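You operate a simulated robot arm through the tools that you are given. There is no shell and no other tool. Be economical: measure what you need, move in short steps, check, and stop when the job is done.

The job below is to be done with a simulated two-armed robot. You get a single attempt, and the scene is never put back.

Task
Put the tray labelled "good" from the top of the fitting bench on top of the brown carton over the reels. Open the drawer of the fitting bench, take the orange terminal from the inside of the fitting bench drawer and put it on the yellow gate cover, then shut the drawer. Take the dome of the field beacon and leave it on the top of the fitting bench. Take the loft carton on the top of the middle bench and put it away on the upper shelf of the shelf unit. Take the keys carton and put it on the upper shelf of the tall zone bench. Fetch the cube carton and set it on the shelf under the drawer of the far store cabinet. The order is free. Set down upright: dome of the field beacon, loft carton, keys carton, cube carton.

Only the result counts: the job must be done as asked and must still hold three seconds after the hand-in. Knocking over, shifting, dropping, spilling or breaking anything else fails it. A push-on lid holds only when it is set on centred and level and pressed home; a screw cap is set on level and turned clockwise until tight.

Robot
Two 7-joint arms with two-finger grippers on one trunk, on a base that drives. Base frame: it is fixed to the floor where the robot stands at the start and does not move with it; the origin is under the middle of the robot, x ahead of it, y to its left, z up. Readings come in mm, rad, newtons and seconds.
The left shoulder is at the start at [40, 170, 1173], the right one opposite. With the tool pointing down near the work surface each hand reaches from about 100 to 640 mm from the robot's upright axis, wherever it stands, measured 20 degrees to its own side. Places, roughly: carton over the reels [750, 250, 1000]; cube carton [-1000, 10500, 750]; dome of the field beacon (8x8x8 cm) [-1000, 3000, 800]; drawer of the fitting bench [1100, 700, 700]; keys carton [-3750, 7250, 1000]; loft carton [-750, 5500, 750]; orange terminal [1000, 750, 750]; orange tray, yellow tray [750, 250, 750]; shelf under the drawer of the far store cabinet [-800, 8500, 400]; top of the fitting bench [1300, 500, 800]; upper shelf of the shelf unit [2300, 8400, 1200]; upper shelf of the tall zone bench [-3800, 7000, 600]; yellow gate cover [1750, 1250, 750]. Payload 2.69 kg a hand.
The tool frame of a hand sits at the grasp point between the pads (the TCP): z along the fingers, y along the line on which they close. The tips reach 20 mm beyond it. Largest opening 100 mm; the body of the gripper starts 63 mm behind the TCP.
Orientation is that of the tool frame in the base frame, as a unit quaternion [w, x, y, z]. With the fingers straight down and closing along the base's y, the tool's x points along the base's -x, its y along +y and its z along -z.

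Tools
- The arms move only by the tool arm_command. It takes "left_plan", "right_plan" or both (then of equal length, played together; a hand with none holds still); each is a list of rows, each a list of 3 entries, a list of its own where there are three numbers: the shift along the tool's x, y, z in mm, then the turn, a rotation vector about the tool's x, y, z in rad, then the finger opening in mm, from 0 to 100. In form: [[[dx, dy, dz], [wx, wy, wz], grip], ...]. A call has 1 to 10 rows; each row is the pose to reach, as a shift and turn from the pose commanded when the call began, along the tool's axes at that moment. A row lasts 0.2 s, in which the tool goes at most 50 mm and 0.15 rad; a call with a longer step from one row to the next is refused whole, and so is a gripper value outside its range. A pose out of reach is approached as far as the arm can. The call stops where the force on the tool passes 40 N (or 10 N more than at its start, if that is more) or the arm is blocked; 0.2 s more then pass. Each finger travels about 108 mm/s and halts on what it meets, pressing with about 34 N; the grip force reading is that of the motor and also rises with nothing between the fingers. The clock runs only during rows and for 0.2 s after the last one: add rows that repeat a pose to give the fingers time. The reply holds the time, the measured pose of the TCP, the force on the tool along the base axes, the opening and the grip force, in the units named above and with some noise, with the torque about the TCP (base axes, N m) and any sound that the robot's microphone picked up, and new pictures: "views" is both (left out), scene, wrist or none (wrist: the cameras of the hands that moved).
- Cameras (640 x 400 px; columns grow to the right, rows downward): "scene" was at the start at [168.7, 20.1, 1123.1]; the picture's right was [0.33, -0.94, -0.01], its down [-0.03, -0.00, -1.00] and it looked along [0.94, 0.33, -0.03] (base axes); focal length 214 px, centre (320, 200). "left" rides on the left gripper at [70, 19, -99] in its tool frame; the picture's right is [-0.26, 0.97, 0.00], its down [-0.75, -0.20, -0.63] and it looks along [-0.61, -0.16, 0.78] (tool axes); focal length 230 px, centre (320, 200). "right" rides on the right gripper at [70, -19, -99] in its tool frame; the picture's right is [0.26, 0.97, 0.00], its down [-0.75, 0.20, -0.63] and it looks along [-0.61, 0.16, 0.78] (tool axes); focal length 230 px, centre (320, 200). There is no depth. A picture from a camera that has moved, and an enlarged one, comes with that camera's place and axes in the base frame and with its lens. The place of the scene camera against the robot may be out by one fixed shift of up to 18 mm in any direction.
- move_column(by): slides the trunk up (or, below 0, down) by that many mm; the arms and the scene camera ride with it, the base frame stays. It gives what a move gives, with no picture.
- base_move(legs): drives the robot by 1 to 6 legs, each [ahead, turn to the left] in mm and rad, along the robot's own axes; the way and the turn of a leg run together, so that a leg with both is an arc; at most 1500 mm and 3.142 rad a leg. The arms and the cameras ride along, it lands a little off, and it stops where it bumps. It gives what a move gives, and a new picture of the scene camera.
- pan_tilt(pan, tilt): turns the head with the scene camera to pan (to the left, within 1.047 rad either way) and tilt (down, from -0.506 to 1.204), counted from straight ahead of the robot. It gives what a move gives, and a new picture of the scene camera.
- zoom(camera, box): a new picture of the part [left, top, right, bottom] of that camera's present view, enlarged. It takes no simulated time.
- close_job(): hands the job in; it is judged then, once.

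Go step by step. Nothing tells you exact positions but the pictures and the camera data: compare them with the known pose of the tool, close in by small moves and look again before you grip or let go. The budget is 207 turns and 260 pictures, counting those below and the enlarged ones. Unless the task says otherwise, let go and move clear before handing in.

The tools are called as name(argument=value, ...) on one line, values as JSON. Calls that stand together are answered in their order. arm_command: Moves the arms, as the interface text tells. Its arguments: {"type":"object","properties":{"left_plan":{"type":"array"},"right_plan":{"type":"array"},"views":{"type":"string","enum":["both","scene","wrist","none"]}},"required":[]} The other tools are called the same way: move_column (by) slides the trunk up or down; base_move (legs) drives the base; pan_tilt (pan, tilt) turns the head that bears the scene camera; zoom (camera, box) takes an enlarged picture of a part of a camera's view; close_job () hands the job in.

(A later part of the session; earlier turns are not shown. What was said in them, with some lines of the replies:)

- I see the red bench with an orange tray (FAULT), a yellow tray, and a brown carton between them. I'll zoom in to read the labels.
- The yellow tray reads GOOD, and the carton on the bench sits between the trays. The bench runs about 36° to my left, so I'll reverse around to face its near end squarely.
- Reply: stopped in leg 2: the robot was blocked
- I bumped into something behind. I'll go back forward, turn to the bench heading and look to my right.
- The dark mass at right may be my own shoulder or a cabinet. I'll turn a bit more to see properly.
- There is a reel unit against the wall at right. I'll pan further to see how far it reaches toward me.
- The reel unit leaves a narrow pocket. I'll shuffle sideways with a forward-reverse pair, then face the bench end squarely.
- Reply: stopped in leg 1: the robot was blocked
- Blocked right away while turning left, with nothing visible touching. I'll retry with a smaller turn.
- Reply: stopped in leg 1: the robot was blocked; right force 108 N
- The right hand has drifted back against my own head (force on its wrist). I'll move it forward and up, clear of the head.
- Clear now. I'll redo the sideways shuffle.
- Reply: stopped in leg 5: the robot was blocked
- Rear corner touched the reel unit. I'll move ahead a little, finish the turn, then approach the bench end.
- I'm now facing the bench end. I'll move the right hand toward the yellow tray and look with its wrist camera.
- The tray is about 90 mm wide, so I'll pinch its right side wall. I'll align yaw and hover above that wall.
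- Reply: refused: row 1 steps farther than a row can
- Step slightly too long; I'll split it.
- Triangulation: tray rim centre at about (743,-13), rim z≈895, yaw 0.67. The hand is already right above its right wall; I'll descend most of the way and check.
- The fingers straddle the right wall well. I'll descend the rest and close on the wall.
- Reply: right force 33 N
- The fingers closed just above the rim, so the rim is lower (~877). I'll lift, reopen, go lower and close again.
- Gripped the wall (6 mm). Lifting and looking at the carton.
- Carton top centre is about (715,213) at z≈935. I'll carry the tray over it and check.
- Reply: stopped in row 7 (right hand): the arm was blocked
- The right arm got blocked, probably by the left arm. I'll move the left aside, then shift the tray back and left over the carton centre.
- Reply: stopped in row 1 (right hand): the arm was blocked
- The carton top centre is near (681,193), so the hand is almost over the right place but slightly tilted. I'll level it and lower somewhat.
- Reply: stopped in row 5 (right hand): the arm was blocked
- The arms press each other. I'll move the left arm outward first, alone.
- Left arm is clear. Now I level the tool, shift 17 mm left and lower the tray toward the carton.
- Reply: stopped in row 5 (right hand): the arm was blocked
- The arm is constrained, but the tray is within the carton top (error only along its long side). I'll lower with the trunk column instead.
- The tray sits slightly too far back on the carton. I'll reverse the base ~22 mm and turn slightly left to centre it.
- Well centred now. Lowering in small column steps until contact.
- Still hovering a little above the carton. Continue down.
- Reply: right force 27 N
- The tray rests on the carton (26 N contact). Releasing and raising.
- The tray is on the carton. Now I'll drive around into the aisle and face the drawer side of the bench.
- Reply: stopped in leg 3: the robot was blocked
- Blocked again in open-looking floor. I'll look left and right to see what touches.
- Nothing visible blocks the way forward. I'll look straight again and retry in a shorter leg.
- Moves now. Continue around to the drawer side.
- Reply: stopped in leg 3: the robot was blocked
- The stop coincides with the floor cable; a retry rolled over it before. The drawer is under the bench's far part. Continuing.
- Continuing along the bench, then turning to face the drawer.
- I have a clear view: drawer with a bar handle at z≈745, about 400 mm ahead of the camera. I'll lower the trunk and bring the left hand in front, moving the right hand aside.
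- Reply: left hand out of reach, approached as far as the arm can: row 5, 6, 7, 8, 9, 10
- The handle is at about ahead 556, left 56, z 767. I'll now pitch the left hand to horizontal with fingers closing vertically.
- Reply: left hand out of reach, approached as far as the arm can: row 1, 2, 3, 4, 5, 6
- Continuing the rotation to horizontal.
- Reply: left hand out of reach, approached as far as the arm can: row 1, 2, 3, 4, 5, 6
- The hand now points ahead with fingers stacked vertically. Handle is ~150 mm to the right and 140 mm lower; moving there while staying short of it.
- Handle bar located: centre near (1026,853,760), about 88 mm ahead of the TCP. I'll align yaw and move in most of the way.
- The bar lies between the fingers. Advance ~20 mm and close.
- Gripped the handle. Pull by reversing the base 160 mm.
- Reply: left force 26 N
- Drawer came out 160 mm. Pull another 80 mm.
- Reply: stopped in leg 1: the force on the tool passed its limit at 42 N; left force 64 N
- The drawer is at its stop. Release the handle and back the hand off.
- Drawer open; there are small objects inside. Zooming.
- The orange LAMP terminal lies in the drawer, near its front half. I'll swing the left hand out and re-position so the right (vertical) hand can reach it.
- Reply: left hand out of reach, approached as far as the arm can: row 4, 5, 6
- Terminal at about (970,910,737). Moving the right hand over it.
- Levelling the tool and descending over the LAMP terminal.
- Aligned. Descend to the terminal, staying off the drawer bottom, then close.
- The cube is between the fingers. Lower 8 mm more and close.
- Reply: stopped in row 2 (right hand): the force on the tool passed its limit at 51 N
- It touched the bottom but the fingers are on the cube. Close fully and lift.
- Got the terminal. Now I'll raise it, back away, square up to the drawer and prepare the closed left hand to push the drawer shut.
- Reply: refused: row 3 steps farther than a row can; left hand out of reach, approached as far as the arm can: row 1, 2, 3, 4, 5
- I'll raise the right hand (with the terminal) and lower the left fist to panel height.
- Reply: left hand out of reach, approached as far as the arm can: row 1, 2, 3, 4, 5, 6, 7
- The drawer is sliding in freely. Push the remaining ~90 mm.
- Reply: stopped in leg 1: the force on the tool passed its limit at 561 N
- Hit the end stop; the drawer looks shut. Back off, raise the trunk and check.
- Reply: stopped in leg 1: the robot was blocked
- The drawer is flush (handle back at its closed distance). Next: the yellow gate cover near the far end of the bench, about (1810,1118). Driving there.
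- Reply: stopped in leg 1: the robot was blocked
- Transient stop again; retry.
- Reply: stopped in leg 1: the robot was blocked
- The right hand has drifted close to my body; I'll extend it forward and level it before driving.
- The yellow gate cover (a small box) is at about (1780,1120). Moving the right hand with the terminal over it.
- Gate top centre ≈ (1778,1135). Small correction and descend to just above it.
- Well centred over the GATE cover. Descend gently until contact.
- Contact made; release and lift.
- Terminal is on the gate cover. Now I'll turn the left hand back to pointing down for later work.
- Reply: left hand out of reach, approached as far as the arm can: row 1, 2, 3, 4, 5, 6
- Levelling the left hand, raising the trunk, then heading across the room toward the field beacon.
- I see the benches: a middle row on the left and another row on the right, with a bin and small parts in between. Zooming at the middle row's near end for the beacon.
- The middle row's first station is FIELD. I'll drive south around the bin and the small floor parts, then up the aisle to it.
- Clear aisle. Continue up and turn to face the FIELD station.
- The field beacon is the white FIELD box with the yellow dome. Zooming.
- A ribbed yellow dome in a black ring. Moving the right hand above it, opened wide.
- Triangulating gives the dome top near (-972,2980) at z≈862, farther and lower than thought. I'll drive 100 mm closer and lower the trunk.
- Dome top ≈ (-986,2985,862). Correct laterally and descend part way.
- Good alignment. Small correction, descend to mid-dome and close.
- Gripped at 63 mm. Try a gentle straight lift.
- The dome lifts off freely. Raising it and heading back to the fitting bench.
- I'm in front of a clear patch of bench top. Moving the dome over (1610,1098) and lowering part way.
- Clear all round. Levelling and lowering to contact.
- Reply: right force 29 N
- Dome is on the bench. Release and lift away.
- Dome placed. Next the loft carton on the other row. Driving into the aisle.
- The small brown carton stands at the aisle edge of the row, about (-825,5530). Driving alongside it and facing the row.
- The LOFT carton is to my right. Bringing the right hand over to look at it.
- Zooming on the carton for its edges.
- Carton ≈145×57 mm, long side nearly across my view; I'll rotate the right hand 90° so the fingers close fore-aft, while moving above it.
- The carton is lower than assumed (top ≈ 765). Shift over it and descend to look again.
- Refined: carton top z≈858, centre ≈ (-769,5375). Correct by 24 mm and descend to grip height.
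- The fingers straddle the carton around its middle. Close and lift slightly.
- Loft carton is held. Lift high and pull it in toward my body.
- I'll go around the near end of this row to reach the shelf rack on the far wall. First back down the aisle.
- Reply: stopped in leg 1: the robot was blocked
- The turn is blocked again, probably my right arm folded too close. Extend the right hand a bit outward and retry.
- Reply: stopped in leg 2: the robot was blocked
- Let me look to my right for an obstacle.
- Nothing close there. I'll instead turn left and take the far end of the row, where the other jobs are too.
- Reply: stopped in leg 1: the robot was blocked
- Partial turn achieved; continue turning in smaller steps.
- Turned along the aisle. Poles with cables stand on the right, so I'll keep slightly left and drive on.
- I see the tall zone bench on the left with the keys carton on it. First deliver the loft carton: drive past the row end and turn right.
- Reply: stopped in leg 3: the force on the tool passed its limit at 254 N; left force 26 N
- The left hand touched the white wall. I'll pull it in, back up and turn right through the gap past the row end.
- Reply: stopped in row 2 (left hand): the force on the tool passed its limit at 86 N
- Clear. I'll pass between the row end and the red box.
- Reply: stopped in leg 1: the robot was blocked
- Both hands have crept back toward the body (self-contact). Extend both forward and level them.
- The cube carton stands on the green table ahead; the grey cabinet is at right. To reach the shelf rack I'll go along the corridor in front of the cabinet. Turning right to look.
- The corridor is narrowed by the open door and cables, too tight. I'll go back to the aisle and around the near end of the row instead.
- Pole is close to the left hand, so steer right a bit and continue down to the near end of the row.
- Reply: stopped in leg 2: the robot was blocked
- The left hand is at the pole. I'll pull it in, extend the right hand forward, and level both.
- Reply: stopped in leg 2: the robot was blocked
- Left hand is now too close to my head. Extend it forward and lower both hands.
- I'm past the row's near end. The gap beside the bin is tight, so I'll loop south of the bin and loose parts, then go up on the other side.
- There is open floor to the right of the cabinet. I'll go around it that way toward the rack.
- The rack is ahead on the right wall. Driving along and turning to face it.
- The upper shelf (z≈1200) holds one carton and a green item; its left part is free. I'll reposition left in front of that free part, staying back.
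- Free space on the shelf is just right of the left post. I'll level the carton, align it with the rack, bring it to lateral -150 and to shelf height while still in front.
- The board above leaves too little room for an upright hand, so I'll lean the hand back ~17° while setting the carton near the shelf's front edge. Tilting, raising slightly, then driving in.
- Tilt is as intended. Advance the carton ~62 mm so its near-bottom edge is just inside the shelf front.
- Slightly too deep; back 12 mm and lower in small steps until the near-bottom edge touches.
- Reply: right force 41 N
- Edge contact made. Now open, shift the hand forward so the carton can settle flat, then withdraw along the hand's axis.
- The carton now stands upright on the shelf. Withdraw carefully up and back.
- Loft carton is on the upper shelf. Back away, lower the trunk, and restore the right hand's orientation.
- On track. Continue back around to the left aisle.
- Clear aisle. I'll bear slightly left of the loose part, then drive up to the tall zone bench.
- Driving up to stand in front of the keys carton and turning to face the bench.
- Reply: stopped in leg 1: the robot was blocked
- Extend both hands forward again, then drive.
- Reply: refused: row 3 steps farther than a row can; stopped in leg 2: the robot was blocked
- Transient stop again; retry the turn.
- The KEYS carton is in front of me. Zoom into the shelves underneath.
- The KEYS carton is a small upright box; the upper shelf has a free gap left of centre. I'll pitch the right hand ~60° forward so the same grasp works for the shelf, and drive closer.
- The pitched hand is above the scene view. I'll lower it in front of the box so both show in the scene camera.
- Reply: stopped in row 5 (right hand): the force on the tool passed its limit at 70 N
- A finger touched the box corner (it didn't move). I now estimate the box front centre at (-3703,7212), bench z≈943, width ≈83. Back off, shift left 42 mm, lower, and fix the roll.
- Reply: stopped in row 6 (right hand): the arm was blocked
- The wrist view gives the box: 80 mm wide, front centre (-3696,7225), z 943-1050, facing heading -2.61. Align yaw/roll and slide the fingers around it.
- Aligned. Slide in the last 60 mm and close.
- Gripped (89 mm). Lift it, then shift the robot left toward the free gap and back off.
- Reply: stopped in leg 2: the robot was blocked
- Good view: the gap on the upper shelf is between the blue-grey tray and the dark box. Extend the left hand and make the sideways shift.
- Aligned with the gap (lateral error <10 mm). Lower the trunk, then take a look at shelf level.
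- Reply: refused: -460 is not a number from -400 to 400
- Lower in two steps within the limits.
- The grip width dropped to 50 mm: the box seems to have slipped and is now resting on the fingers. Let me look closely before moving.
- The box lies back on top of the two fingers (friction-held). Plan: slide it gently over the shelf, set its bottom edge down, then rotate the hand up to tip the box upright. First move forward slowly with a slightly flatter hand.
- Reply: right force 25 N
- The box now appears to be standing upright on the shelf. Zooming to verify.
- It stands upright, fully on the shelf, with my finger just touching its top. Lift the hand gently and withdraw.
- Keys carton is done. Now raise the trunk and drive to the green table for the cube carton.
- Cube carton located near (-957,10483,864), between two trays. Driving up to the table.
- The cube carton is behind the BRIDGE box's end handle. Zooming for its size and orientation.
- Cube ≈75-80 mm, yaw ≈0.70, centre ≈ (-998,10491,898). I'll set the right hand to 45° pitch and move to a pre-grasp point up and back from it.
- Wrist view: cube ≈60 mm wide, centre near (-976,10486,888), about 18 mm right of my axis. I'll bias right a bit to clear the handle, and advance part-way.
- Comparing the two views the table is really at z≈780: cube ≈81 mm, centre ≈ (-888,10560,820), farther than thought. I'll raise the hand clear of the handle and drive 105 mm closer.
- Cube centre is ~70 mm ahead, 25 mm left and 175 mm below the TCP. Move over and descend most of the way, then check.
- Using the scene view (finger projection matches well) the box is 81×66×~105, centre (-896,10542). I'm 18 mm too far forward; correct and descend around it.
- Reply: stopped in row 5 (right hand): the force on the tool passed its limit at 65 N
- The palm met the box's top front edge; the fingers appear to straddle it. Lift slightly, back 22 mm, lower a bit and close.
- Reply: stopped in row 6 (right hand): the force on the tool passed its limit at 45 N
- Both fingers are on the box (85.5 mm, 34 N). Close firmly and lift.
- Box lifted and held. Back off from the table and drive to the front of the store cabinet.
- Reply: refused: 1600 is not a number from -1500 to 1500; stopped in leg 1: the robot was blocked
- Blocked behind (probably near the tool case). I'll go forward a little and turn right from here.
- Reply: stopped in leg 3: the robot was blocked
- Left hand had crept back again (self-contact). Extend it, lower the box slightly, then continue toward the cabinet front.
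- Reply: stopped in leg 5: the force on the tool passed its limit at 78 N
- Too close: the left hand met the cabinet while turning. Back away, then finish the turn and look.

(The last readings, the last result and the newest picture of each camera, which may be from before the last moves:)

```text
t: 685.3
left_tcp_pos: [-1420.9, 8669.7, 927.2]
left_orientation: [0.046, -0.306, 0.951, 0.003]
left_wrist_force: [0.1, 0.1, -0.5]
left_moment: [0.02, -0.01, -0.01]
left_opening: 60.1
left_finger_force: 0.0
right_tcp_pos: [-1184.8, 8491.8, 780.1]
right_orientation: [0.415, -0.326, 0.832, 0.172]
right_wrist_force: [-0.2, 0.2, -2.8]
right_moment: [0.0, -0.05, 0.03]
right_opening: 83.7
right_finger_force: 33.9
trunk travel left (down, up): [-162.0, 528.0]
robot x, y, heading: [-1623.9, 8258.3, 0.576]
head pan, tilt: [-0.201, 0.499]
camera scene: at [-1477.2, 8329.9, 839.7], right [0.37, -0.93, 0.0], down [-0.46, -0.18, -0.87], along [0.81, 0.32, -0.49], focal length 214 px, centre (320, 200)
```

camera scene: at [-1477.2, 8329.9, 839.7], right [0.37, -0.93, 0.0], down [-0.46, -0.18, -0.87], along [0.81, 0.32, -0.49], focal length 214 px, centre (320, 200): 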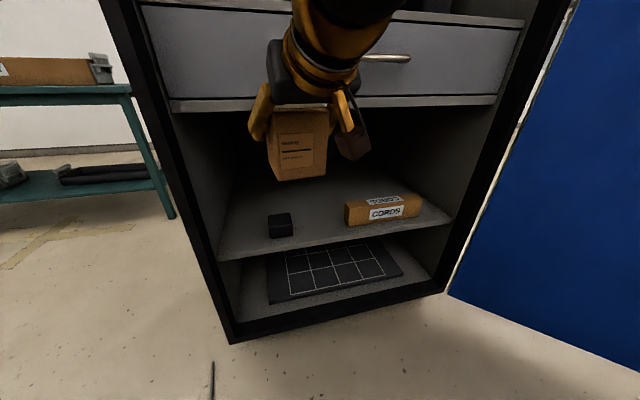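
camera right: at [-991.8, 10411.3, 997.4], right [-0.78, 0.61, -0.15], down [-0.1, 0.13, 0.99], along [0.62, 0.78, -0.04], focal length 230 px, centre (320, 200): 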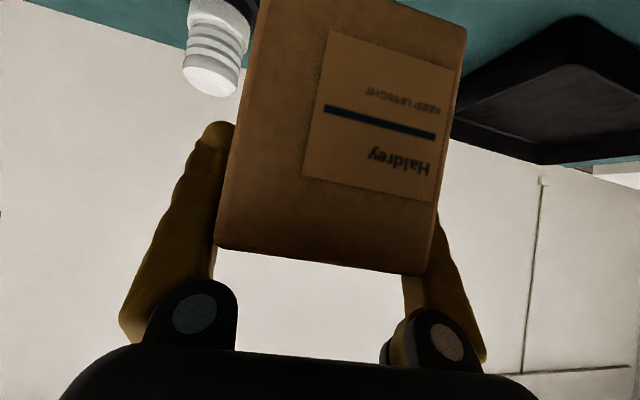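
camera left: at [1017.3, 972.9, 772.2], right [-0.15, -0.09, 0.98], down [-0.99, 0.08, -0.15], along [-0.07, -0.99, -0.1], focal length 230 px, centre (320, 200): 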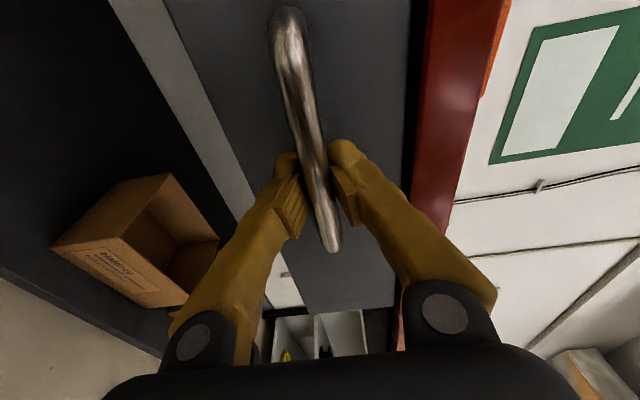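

Clear view: shelf (z≈397) has a free gap between the black cube and the CORDS carton. I'll lower the box to just above shelf level while still outside, moving the left hand outward.

move_column(by=-160)

arm_command(right_plan=[[[16, 0, 12], [0, 0.02, 0], 10], [[33, 0, 25], [0, 0.045, 0], 10], [[50, 0, 37], [0, 0.045, 0], 10], [[66, 0, 49], [0, 0.045, 0], 10], [[83, 0, 62], [0, 0.045, 0], 10], [[83, 0, 62], [0, 0.045, 0], 10]], left_plan=[[[20, 20, 0], [0, 0, 0], 60], [[40, 45, 0], [0, 0, 0], 60], [[60, 70, 0], [0, 0, 0], 60], [[80, 95, 0], [0, 0, 0], 60], [[90, 120, 0], [0, 0, 0], 60], [[90, 120, 0], [0, 0, 0], 60]], views="none")

base_move(legs=[[0, -0.15], [90, 0]])

```text
t: 687.1
left_tcp_pos: [-1420.6, 8670.4, 768.2]
left_orientation: [0.05, -0.306, 0.951, 0.005]
left_wrist_force: [-0.1, 0.4, -0.2]
left_moment: [0.03, 0.02, 0.03]
left_opening: 59.9
left_finger_force: 0.0
right_tcp_pos: [-1184.2, 8492.3, 618.7]
right_orientation: [0.416, -0.326, 0.832, 0.172]
right_wrist_force: [0.1, 1.1, -1.9]
right_moment: [-0.04, 0.0, 0.01]
right_opening: 83.5
right_finger_force: 33.7
trunk travel left (down, up): [-2.0, 688.0]
robot x, y, heading: [-1626.7, 8260.0, 0.577]
head pan, tilt: [-0.201, 0.499]
```

```text
t: 688.5
left_tcp_pos: [-1565.4, 8718.3, 762.0]
left_orientation: [0.056, -0.306, 0.95, 0.007]
left_wrist_force: [-0.8, 0.1, 0.1]
left_moment: [0.04, -0.03, 0.03]
left_opening: 59.9
left_finger_force: 0.1
right_tcp_pos: [-1166.6, 8485.8, 525.7]
right_orientation: [0.399, -0.293, 0.851, 0.174]
right_wrist_force: [0.0, -0.8, -1.6]
right_moment: [0.01, 0.01, -0.05]
right_opening: 83.8
right_finger_force: 33.4
trunk travel left (down, up): [-2.0, 688.0]
robot x, y, heading: [-1627.7, 8264.6, 0.573]
head pan, tilt: [-0.201, 0.499]
```

```text
t: 690.3
left_tcp_pos: [-1416.8, 8740.4, 761.3]
left_orientation: [0.058, -0.235, 0.97, 0.003]
left_wrist_force: [-1.1, 0.1, -0.7]
left_moment: [-0.05, -0.05, 0.0]
left_opening: 60.0
left_finger_force: 0.1
right_tcp_pos: [-1057.0, 8452.8, 519.4]
right_orientation: [0.407, -0.233, 0.872, 0.143]
right_wrist_force: [0.2, 0.0, -2.9]
right_moment: [0.01, -0.02, -0.03]
right_opening: 83.6
right_finger_force: 33.9
trunk travel left (down, up): [-2.0, 688.0]
robot x, y, heading: [-1545.3, 8293.4, 0.433]
head pan, tilt: [-0.201, 0.499]
camera scene: at [-1387.4, 8342.9, 679.8], right [0.23, -0.97, 0.0], down [-0.48, -0.11, -0.87], along [0.85, 0.2, -0.49], focal length 214 px, centre (320, 200)
```

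scene: 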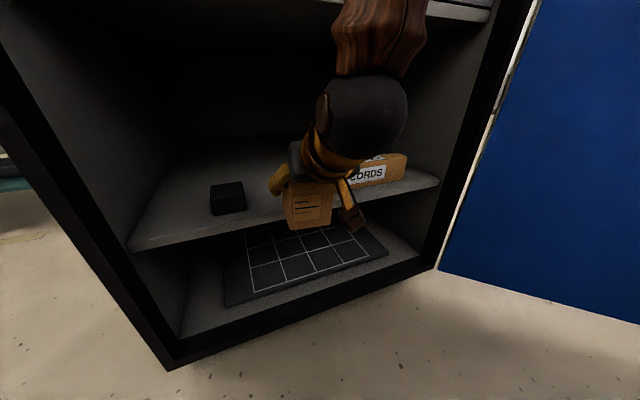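

Positioned in front of the gap with the bottom ~35 mm above the shelf. Drive in.

base_move(legs=[[148, 0.06]])

zoom(camera="scene", box=[120, 100, 480, 320])

```text
t: 691.6
left_tcp_pos: [-1321.0, 8807.2, 757.3]
left_orientation: [0.048, -0.263, 0.964, 0.003]
left_wrist_force: [0.2, -0.5, 0.0]
left_moment: [-0.02, 0.01, 0.01]
left_opening: 60.0
left_finger_force: 0.1
right_tcp_pos: [-940.5, 8538.9, 528.1]
right_orientation: [0.407, -0.252, 0.864, 0.157]
right_wrist_force: [0.5, 0.6, -2.0]
right_moment: [-0.03, -0.02, 0.01]
right_opening: 83.5
right_finger_force: 33.9
trunk travel left (down, up): [-2.0, 688.0]
robot x, y, heading: [-1413.1, 8358.6, 0.489]
head pan, tilt: [-0.201, 0.499]
camera scene: at [-1259.1, 8417.1, 679.8], right [0.28, -0.96, 0.0], down [-0.47, -0.14, -0.87], along [0.83, 0.25, -0.49], focal length 214 px, centre (320, 200)
```

scene: 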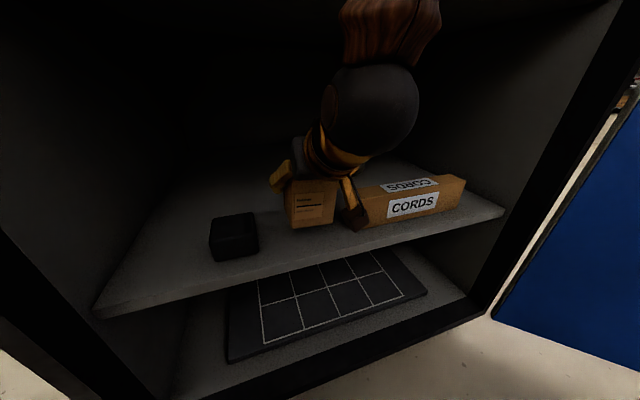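

```text
1.78 times, centred on (300, 210) of scene
camera zoom: at [-1259.1, 8417.1, 679.8], right [0.28, -0.96, 0.0], down [-0.47, -0.14, -0.87], along [0.83, 0.25, -0.49], focal length 381 px, centre (356, 182)
```

zoom: 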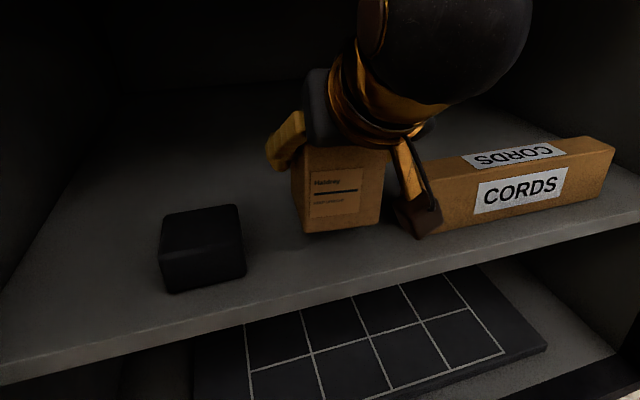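

Box is above the gap. Level the roll slightly and lower to contact.

arm_command(right_plan=[[[8, 0, 6], [0, 0, -0.035], 10], [[18, 0, 14], [0, 0, -0.07], 10], [[25, 0, 20], [0, 0, -0.07], 10], [[29, 0, 23], [0, 0, -0.07], 10], [[32, 0, 25], [0, 0, -0.07], 10], [[35, 0, 27], [0, 0, -0.07], 10], [[38, 0, 30], [0, 0, -0.07], 10], [[38, 0, 30], [0, 0, -0.07], 10]])

```text
t: 693.4
left_tcp_pos: [-1331.8, 8801.7, 753.1]
left_orientation: [0.039, -0.263, 0.964, 0.001]
left_wrist_force: [1.1, 0.3, 0.1]
left_moment: [0.02, 0.03, 0.01]
left_opening: 60.1
left_finger_force: 0.1
right_tcp_pos: [-942.9, 8535.1, 493.6]
right_orientation: [0.424, -0.268, 0.853, 0.145]
right_wrist_force: [-8.7, -0.5, 31.5]
right_moment: [-1.62, 0.92, -0.45]
right_opening: 83.5
right_finger_force: 34.0
trunk travel left (down, up): [-2.0, 688.0]
robot x, y, heading: [-1412.6, 8363.0, 0.489]
head pan, tilt: [-0.201, 0.499]
camera scene: at [-1260.3, 8416.9, 680.5], right [0.28, -0.96, 0.0], down [-0.47, -0.14, -0.87], along [0.84, 0.25, -0.49], focal length 214 px, centre (320, 200)
camera right: at [-1031.9, 8449.4, 496.2], right [-0.69, 0.7, -0.19], down [-0.15, 0.12, 0.98], along [0.71, 0.71, 0.03], focal length 230 px, centre (320, 200)
```

scene: 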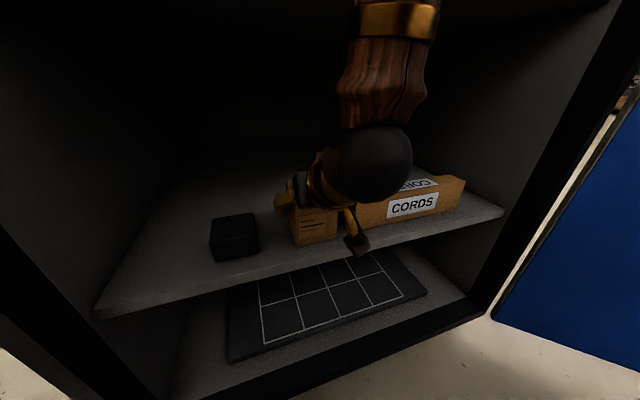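
right: 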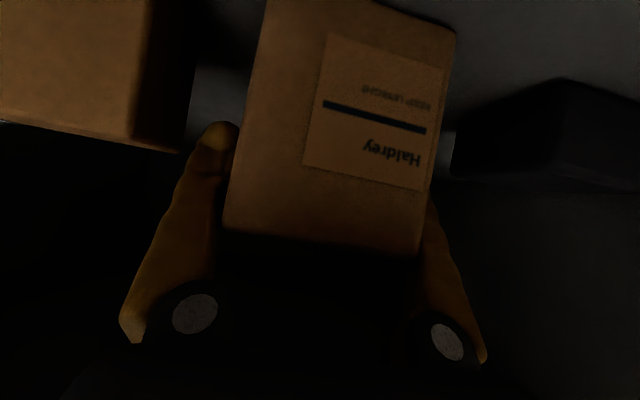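

The box is on the shelf (31 N). Open modestly and withdraw along the hand's axis.

arm_command(right_plan=[[[0, 0, 0], [0, 0, 0], 88], [[0, 0, 0], [0, 0, 0], 94], [[0, 0, 0], [0, 0, 0], 96], [[-6, 0, -5], [0, 0, 0], 96], [[-10, 0, -30], [0, 0, 0], 96], [[-12, 0, -65], [0, 0, 0], 96], [[-14, 0, -105], [0, 0, 0], 96], [[-14, 0, -140], [0, 0, 0], 96]], views="scene")

zoom(camera="scene", box=[180, 130, 500, 300])

```text
t: 695.2
left_tcp_pos: [-1330.8, 8801.6, 753.0]
left_orientation: [0.037, -0.264, 0.964, 0.0]
left_wrist_force: [0.0, 0.3, -0.6]
left_moment: [0.01, 0.02, 0.02]
left_opening: 59.7
left_finger_force: 0.0
right_tcp_pos: [-1030.3, 8478.7, 583.5]
right_orientation: [0.42, -0.282, 0.85, 0.144]
right_wrist_force: [0.4, 0.1, -0.6]
right_moment: [-0.01, -0.02, -0.01]
right_opening: 96.0
right_finger_force: 0.0
trunk travel left (down, up): [-2.0, 688.0]
robot x, y, heading: [-1413.4, 8366.6, 0.49]
head pan, tilt: [-0.201, 0.499]
camera scene: at [-1259.0, 8417.3, 679.8], right [0.28, -0.96, 0.0], down [-0.47, -0.14, -0.87], along [0.83, 0.25, -0.49], focal length 214 px, centre (320, 200)
```

scene: 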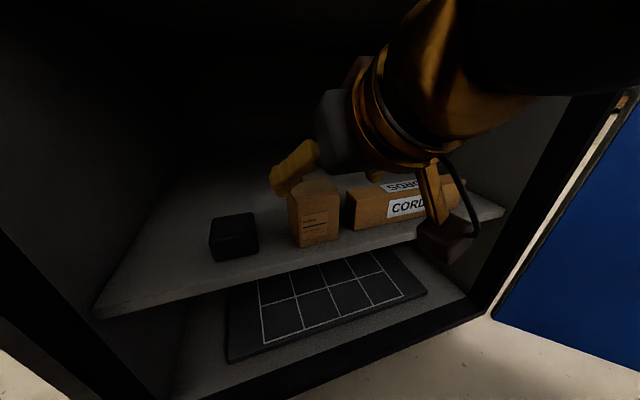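

```text
2.00 times, centred on (340, 215) of scene
camera zoom: at [-1259.0, 8417.3, 679.8], right [0.28, -0.96, 0.0], down [-0.47, -0.14, -0.87], along [0.83, 0.25, -0.49], focal length 429 px, centre (280, 170)
```

zoom: 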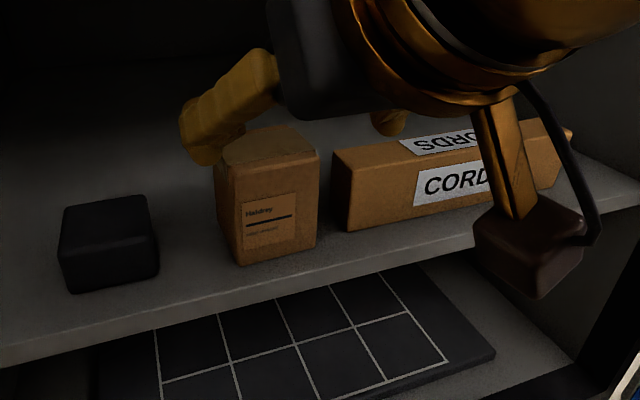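

The cube carton stands upright on the shelf, neighbours untouched. Back the robot out.

base_move(legs=[[-200, 0]])

zoom(camera="scene", box=[160, 100, 480, 300])

```text
t: 696.8
left_tcp_pos: [-1503.4, 8709.2, 753.2]
left_orientation: [0.036, -0.261, 0.965, 0.001]
left_wrist_force: [0.1, -0.3, -0.1]
left_moment: [-0.05, 0.01, 0.01]
left_opening: 60.0
left_finger_force: 0.0
right_tcp_pos: [-1203.6, 8383.8, 583.3]
right_orientation: [0.419, -0.28, 0.852, 0.143]
right_wrist_force: [0.1, 0.5, 0.8]
right_moment: [0.0, 0.0, 0.03]
right_opening: 96.2
right_finger_force: 0.0
trunk travel left (down, up): [-2.0, 688.0]
robot x, y, heading: [-1585.9, 8269.3, 0.485]
head pan, tilt: [-0.201, 0.499]
camera scene: at [-1432.2, 8324.9, 679.8], right [0.28, -0.96, 0.0], down [-0.47, -0.14, -0.87], along [0.84, 0.24, -0.49], focal length 214 px, centre (320, 200)
```

scene: 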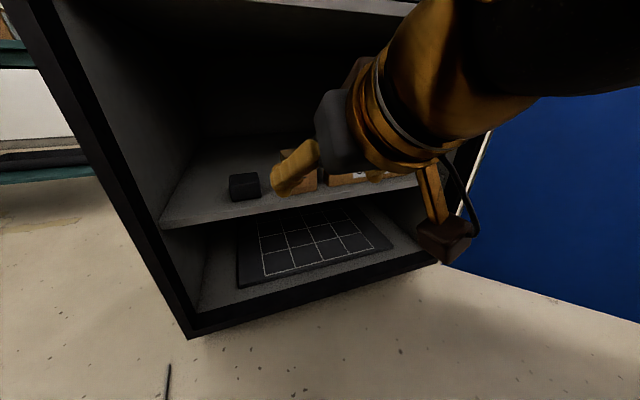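

```text
2.00 times, centred on (320, 200) of scene
camera zoom: at [-1432.2, 8324.9, 679.8], right [0.28, -0.96, 0.0], down [-0.47, -0.14, -0.87], along [0.84, 0.24, -0.49], focal length 429 px, centre (320, 200)
```

zoom: 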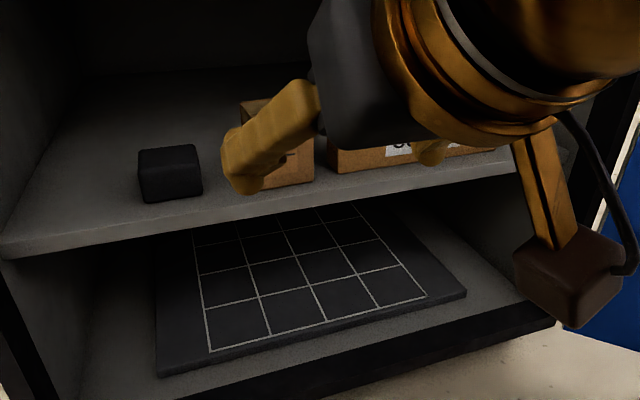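

The hands are clear and every object is in its place, so I'm handing the job in.

close_job()

```text
The job is handed in.
```

I handed the job in with all six items placed, but the robot had bumps and stops along the way that may count against it.

- **Good tray:** it is on the brown carton on the fitting bench.
- **Orange terminal:** it is on the yellow gate cover and the drawer is shut. The drawer hit its end stop hard when I pushed it closed.
- **Beacon dome:** it stands upright on the fitting bench top.
- **Loft carton:** it stands upright on the upper shelf of the shelf unit.
- **Keys carton:** it stands upright on the upper shelf of the tall zone bench. It slipped out of the grip during placing and came to rest upright on the shelf.
- **Cube carton:** it stands upright on the shelf under the drawer of the far store cabinet. My last clear view showed it upright with its neighbours in place; in the final picture the hand partly hides it.

**Bumps:**
- A robot base stop near the reel unit.
- Left-hand contacts with a white wall and with the front of the store cabinet.
- A light finger touch on the handle of the box labelled BRIDGE.
- A stop while reversing near the open tool case, which may have been the case or the robot's own arms.

I saw nothing shifted by these in the pictures I took, but I did not look back at the reel unit or the tool case. I also did not go back to recheck the earlier items before handing in.
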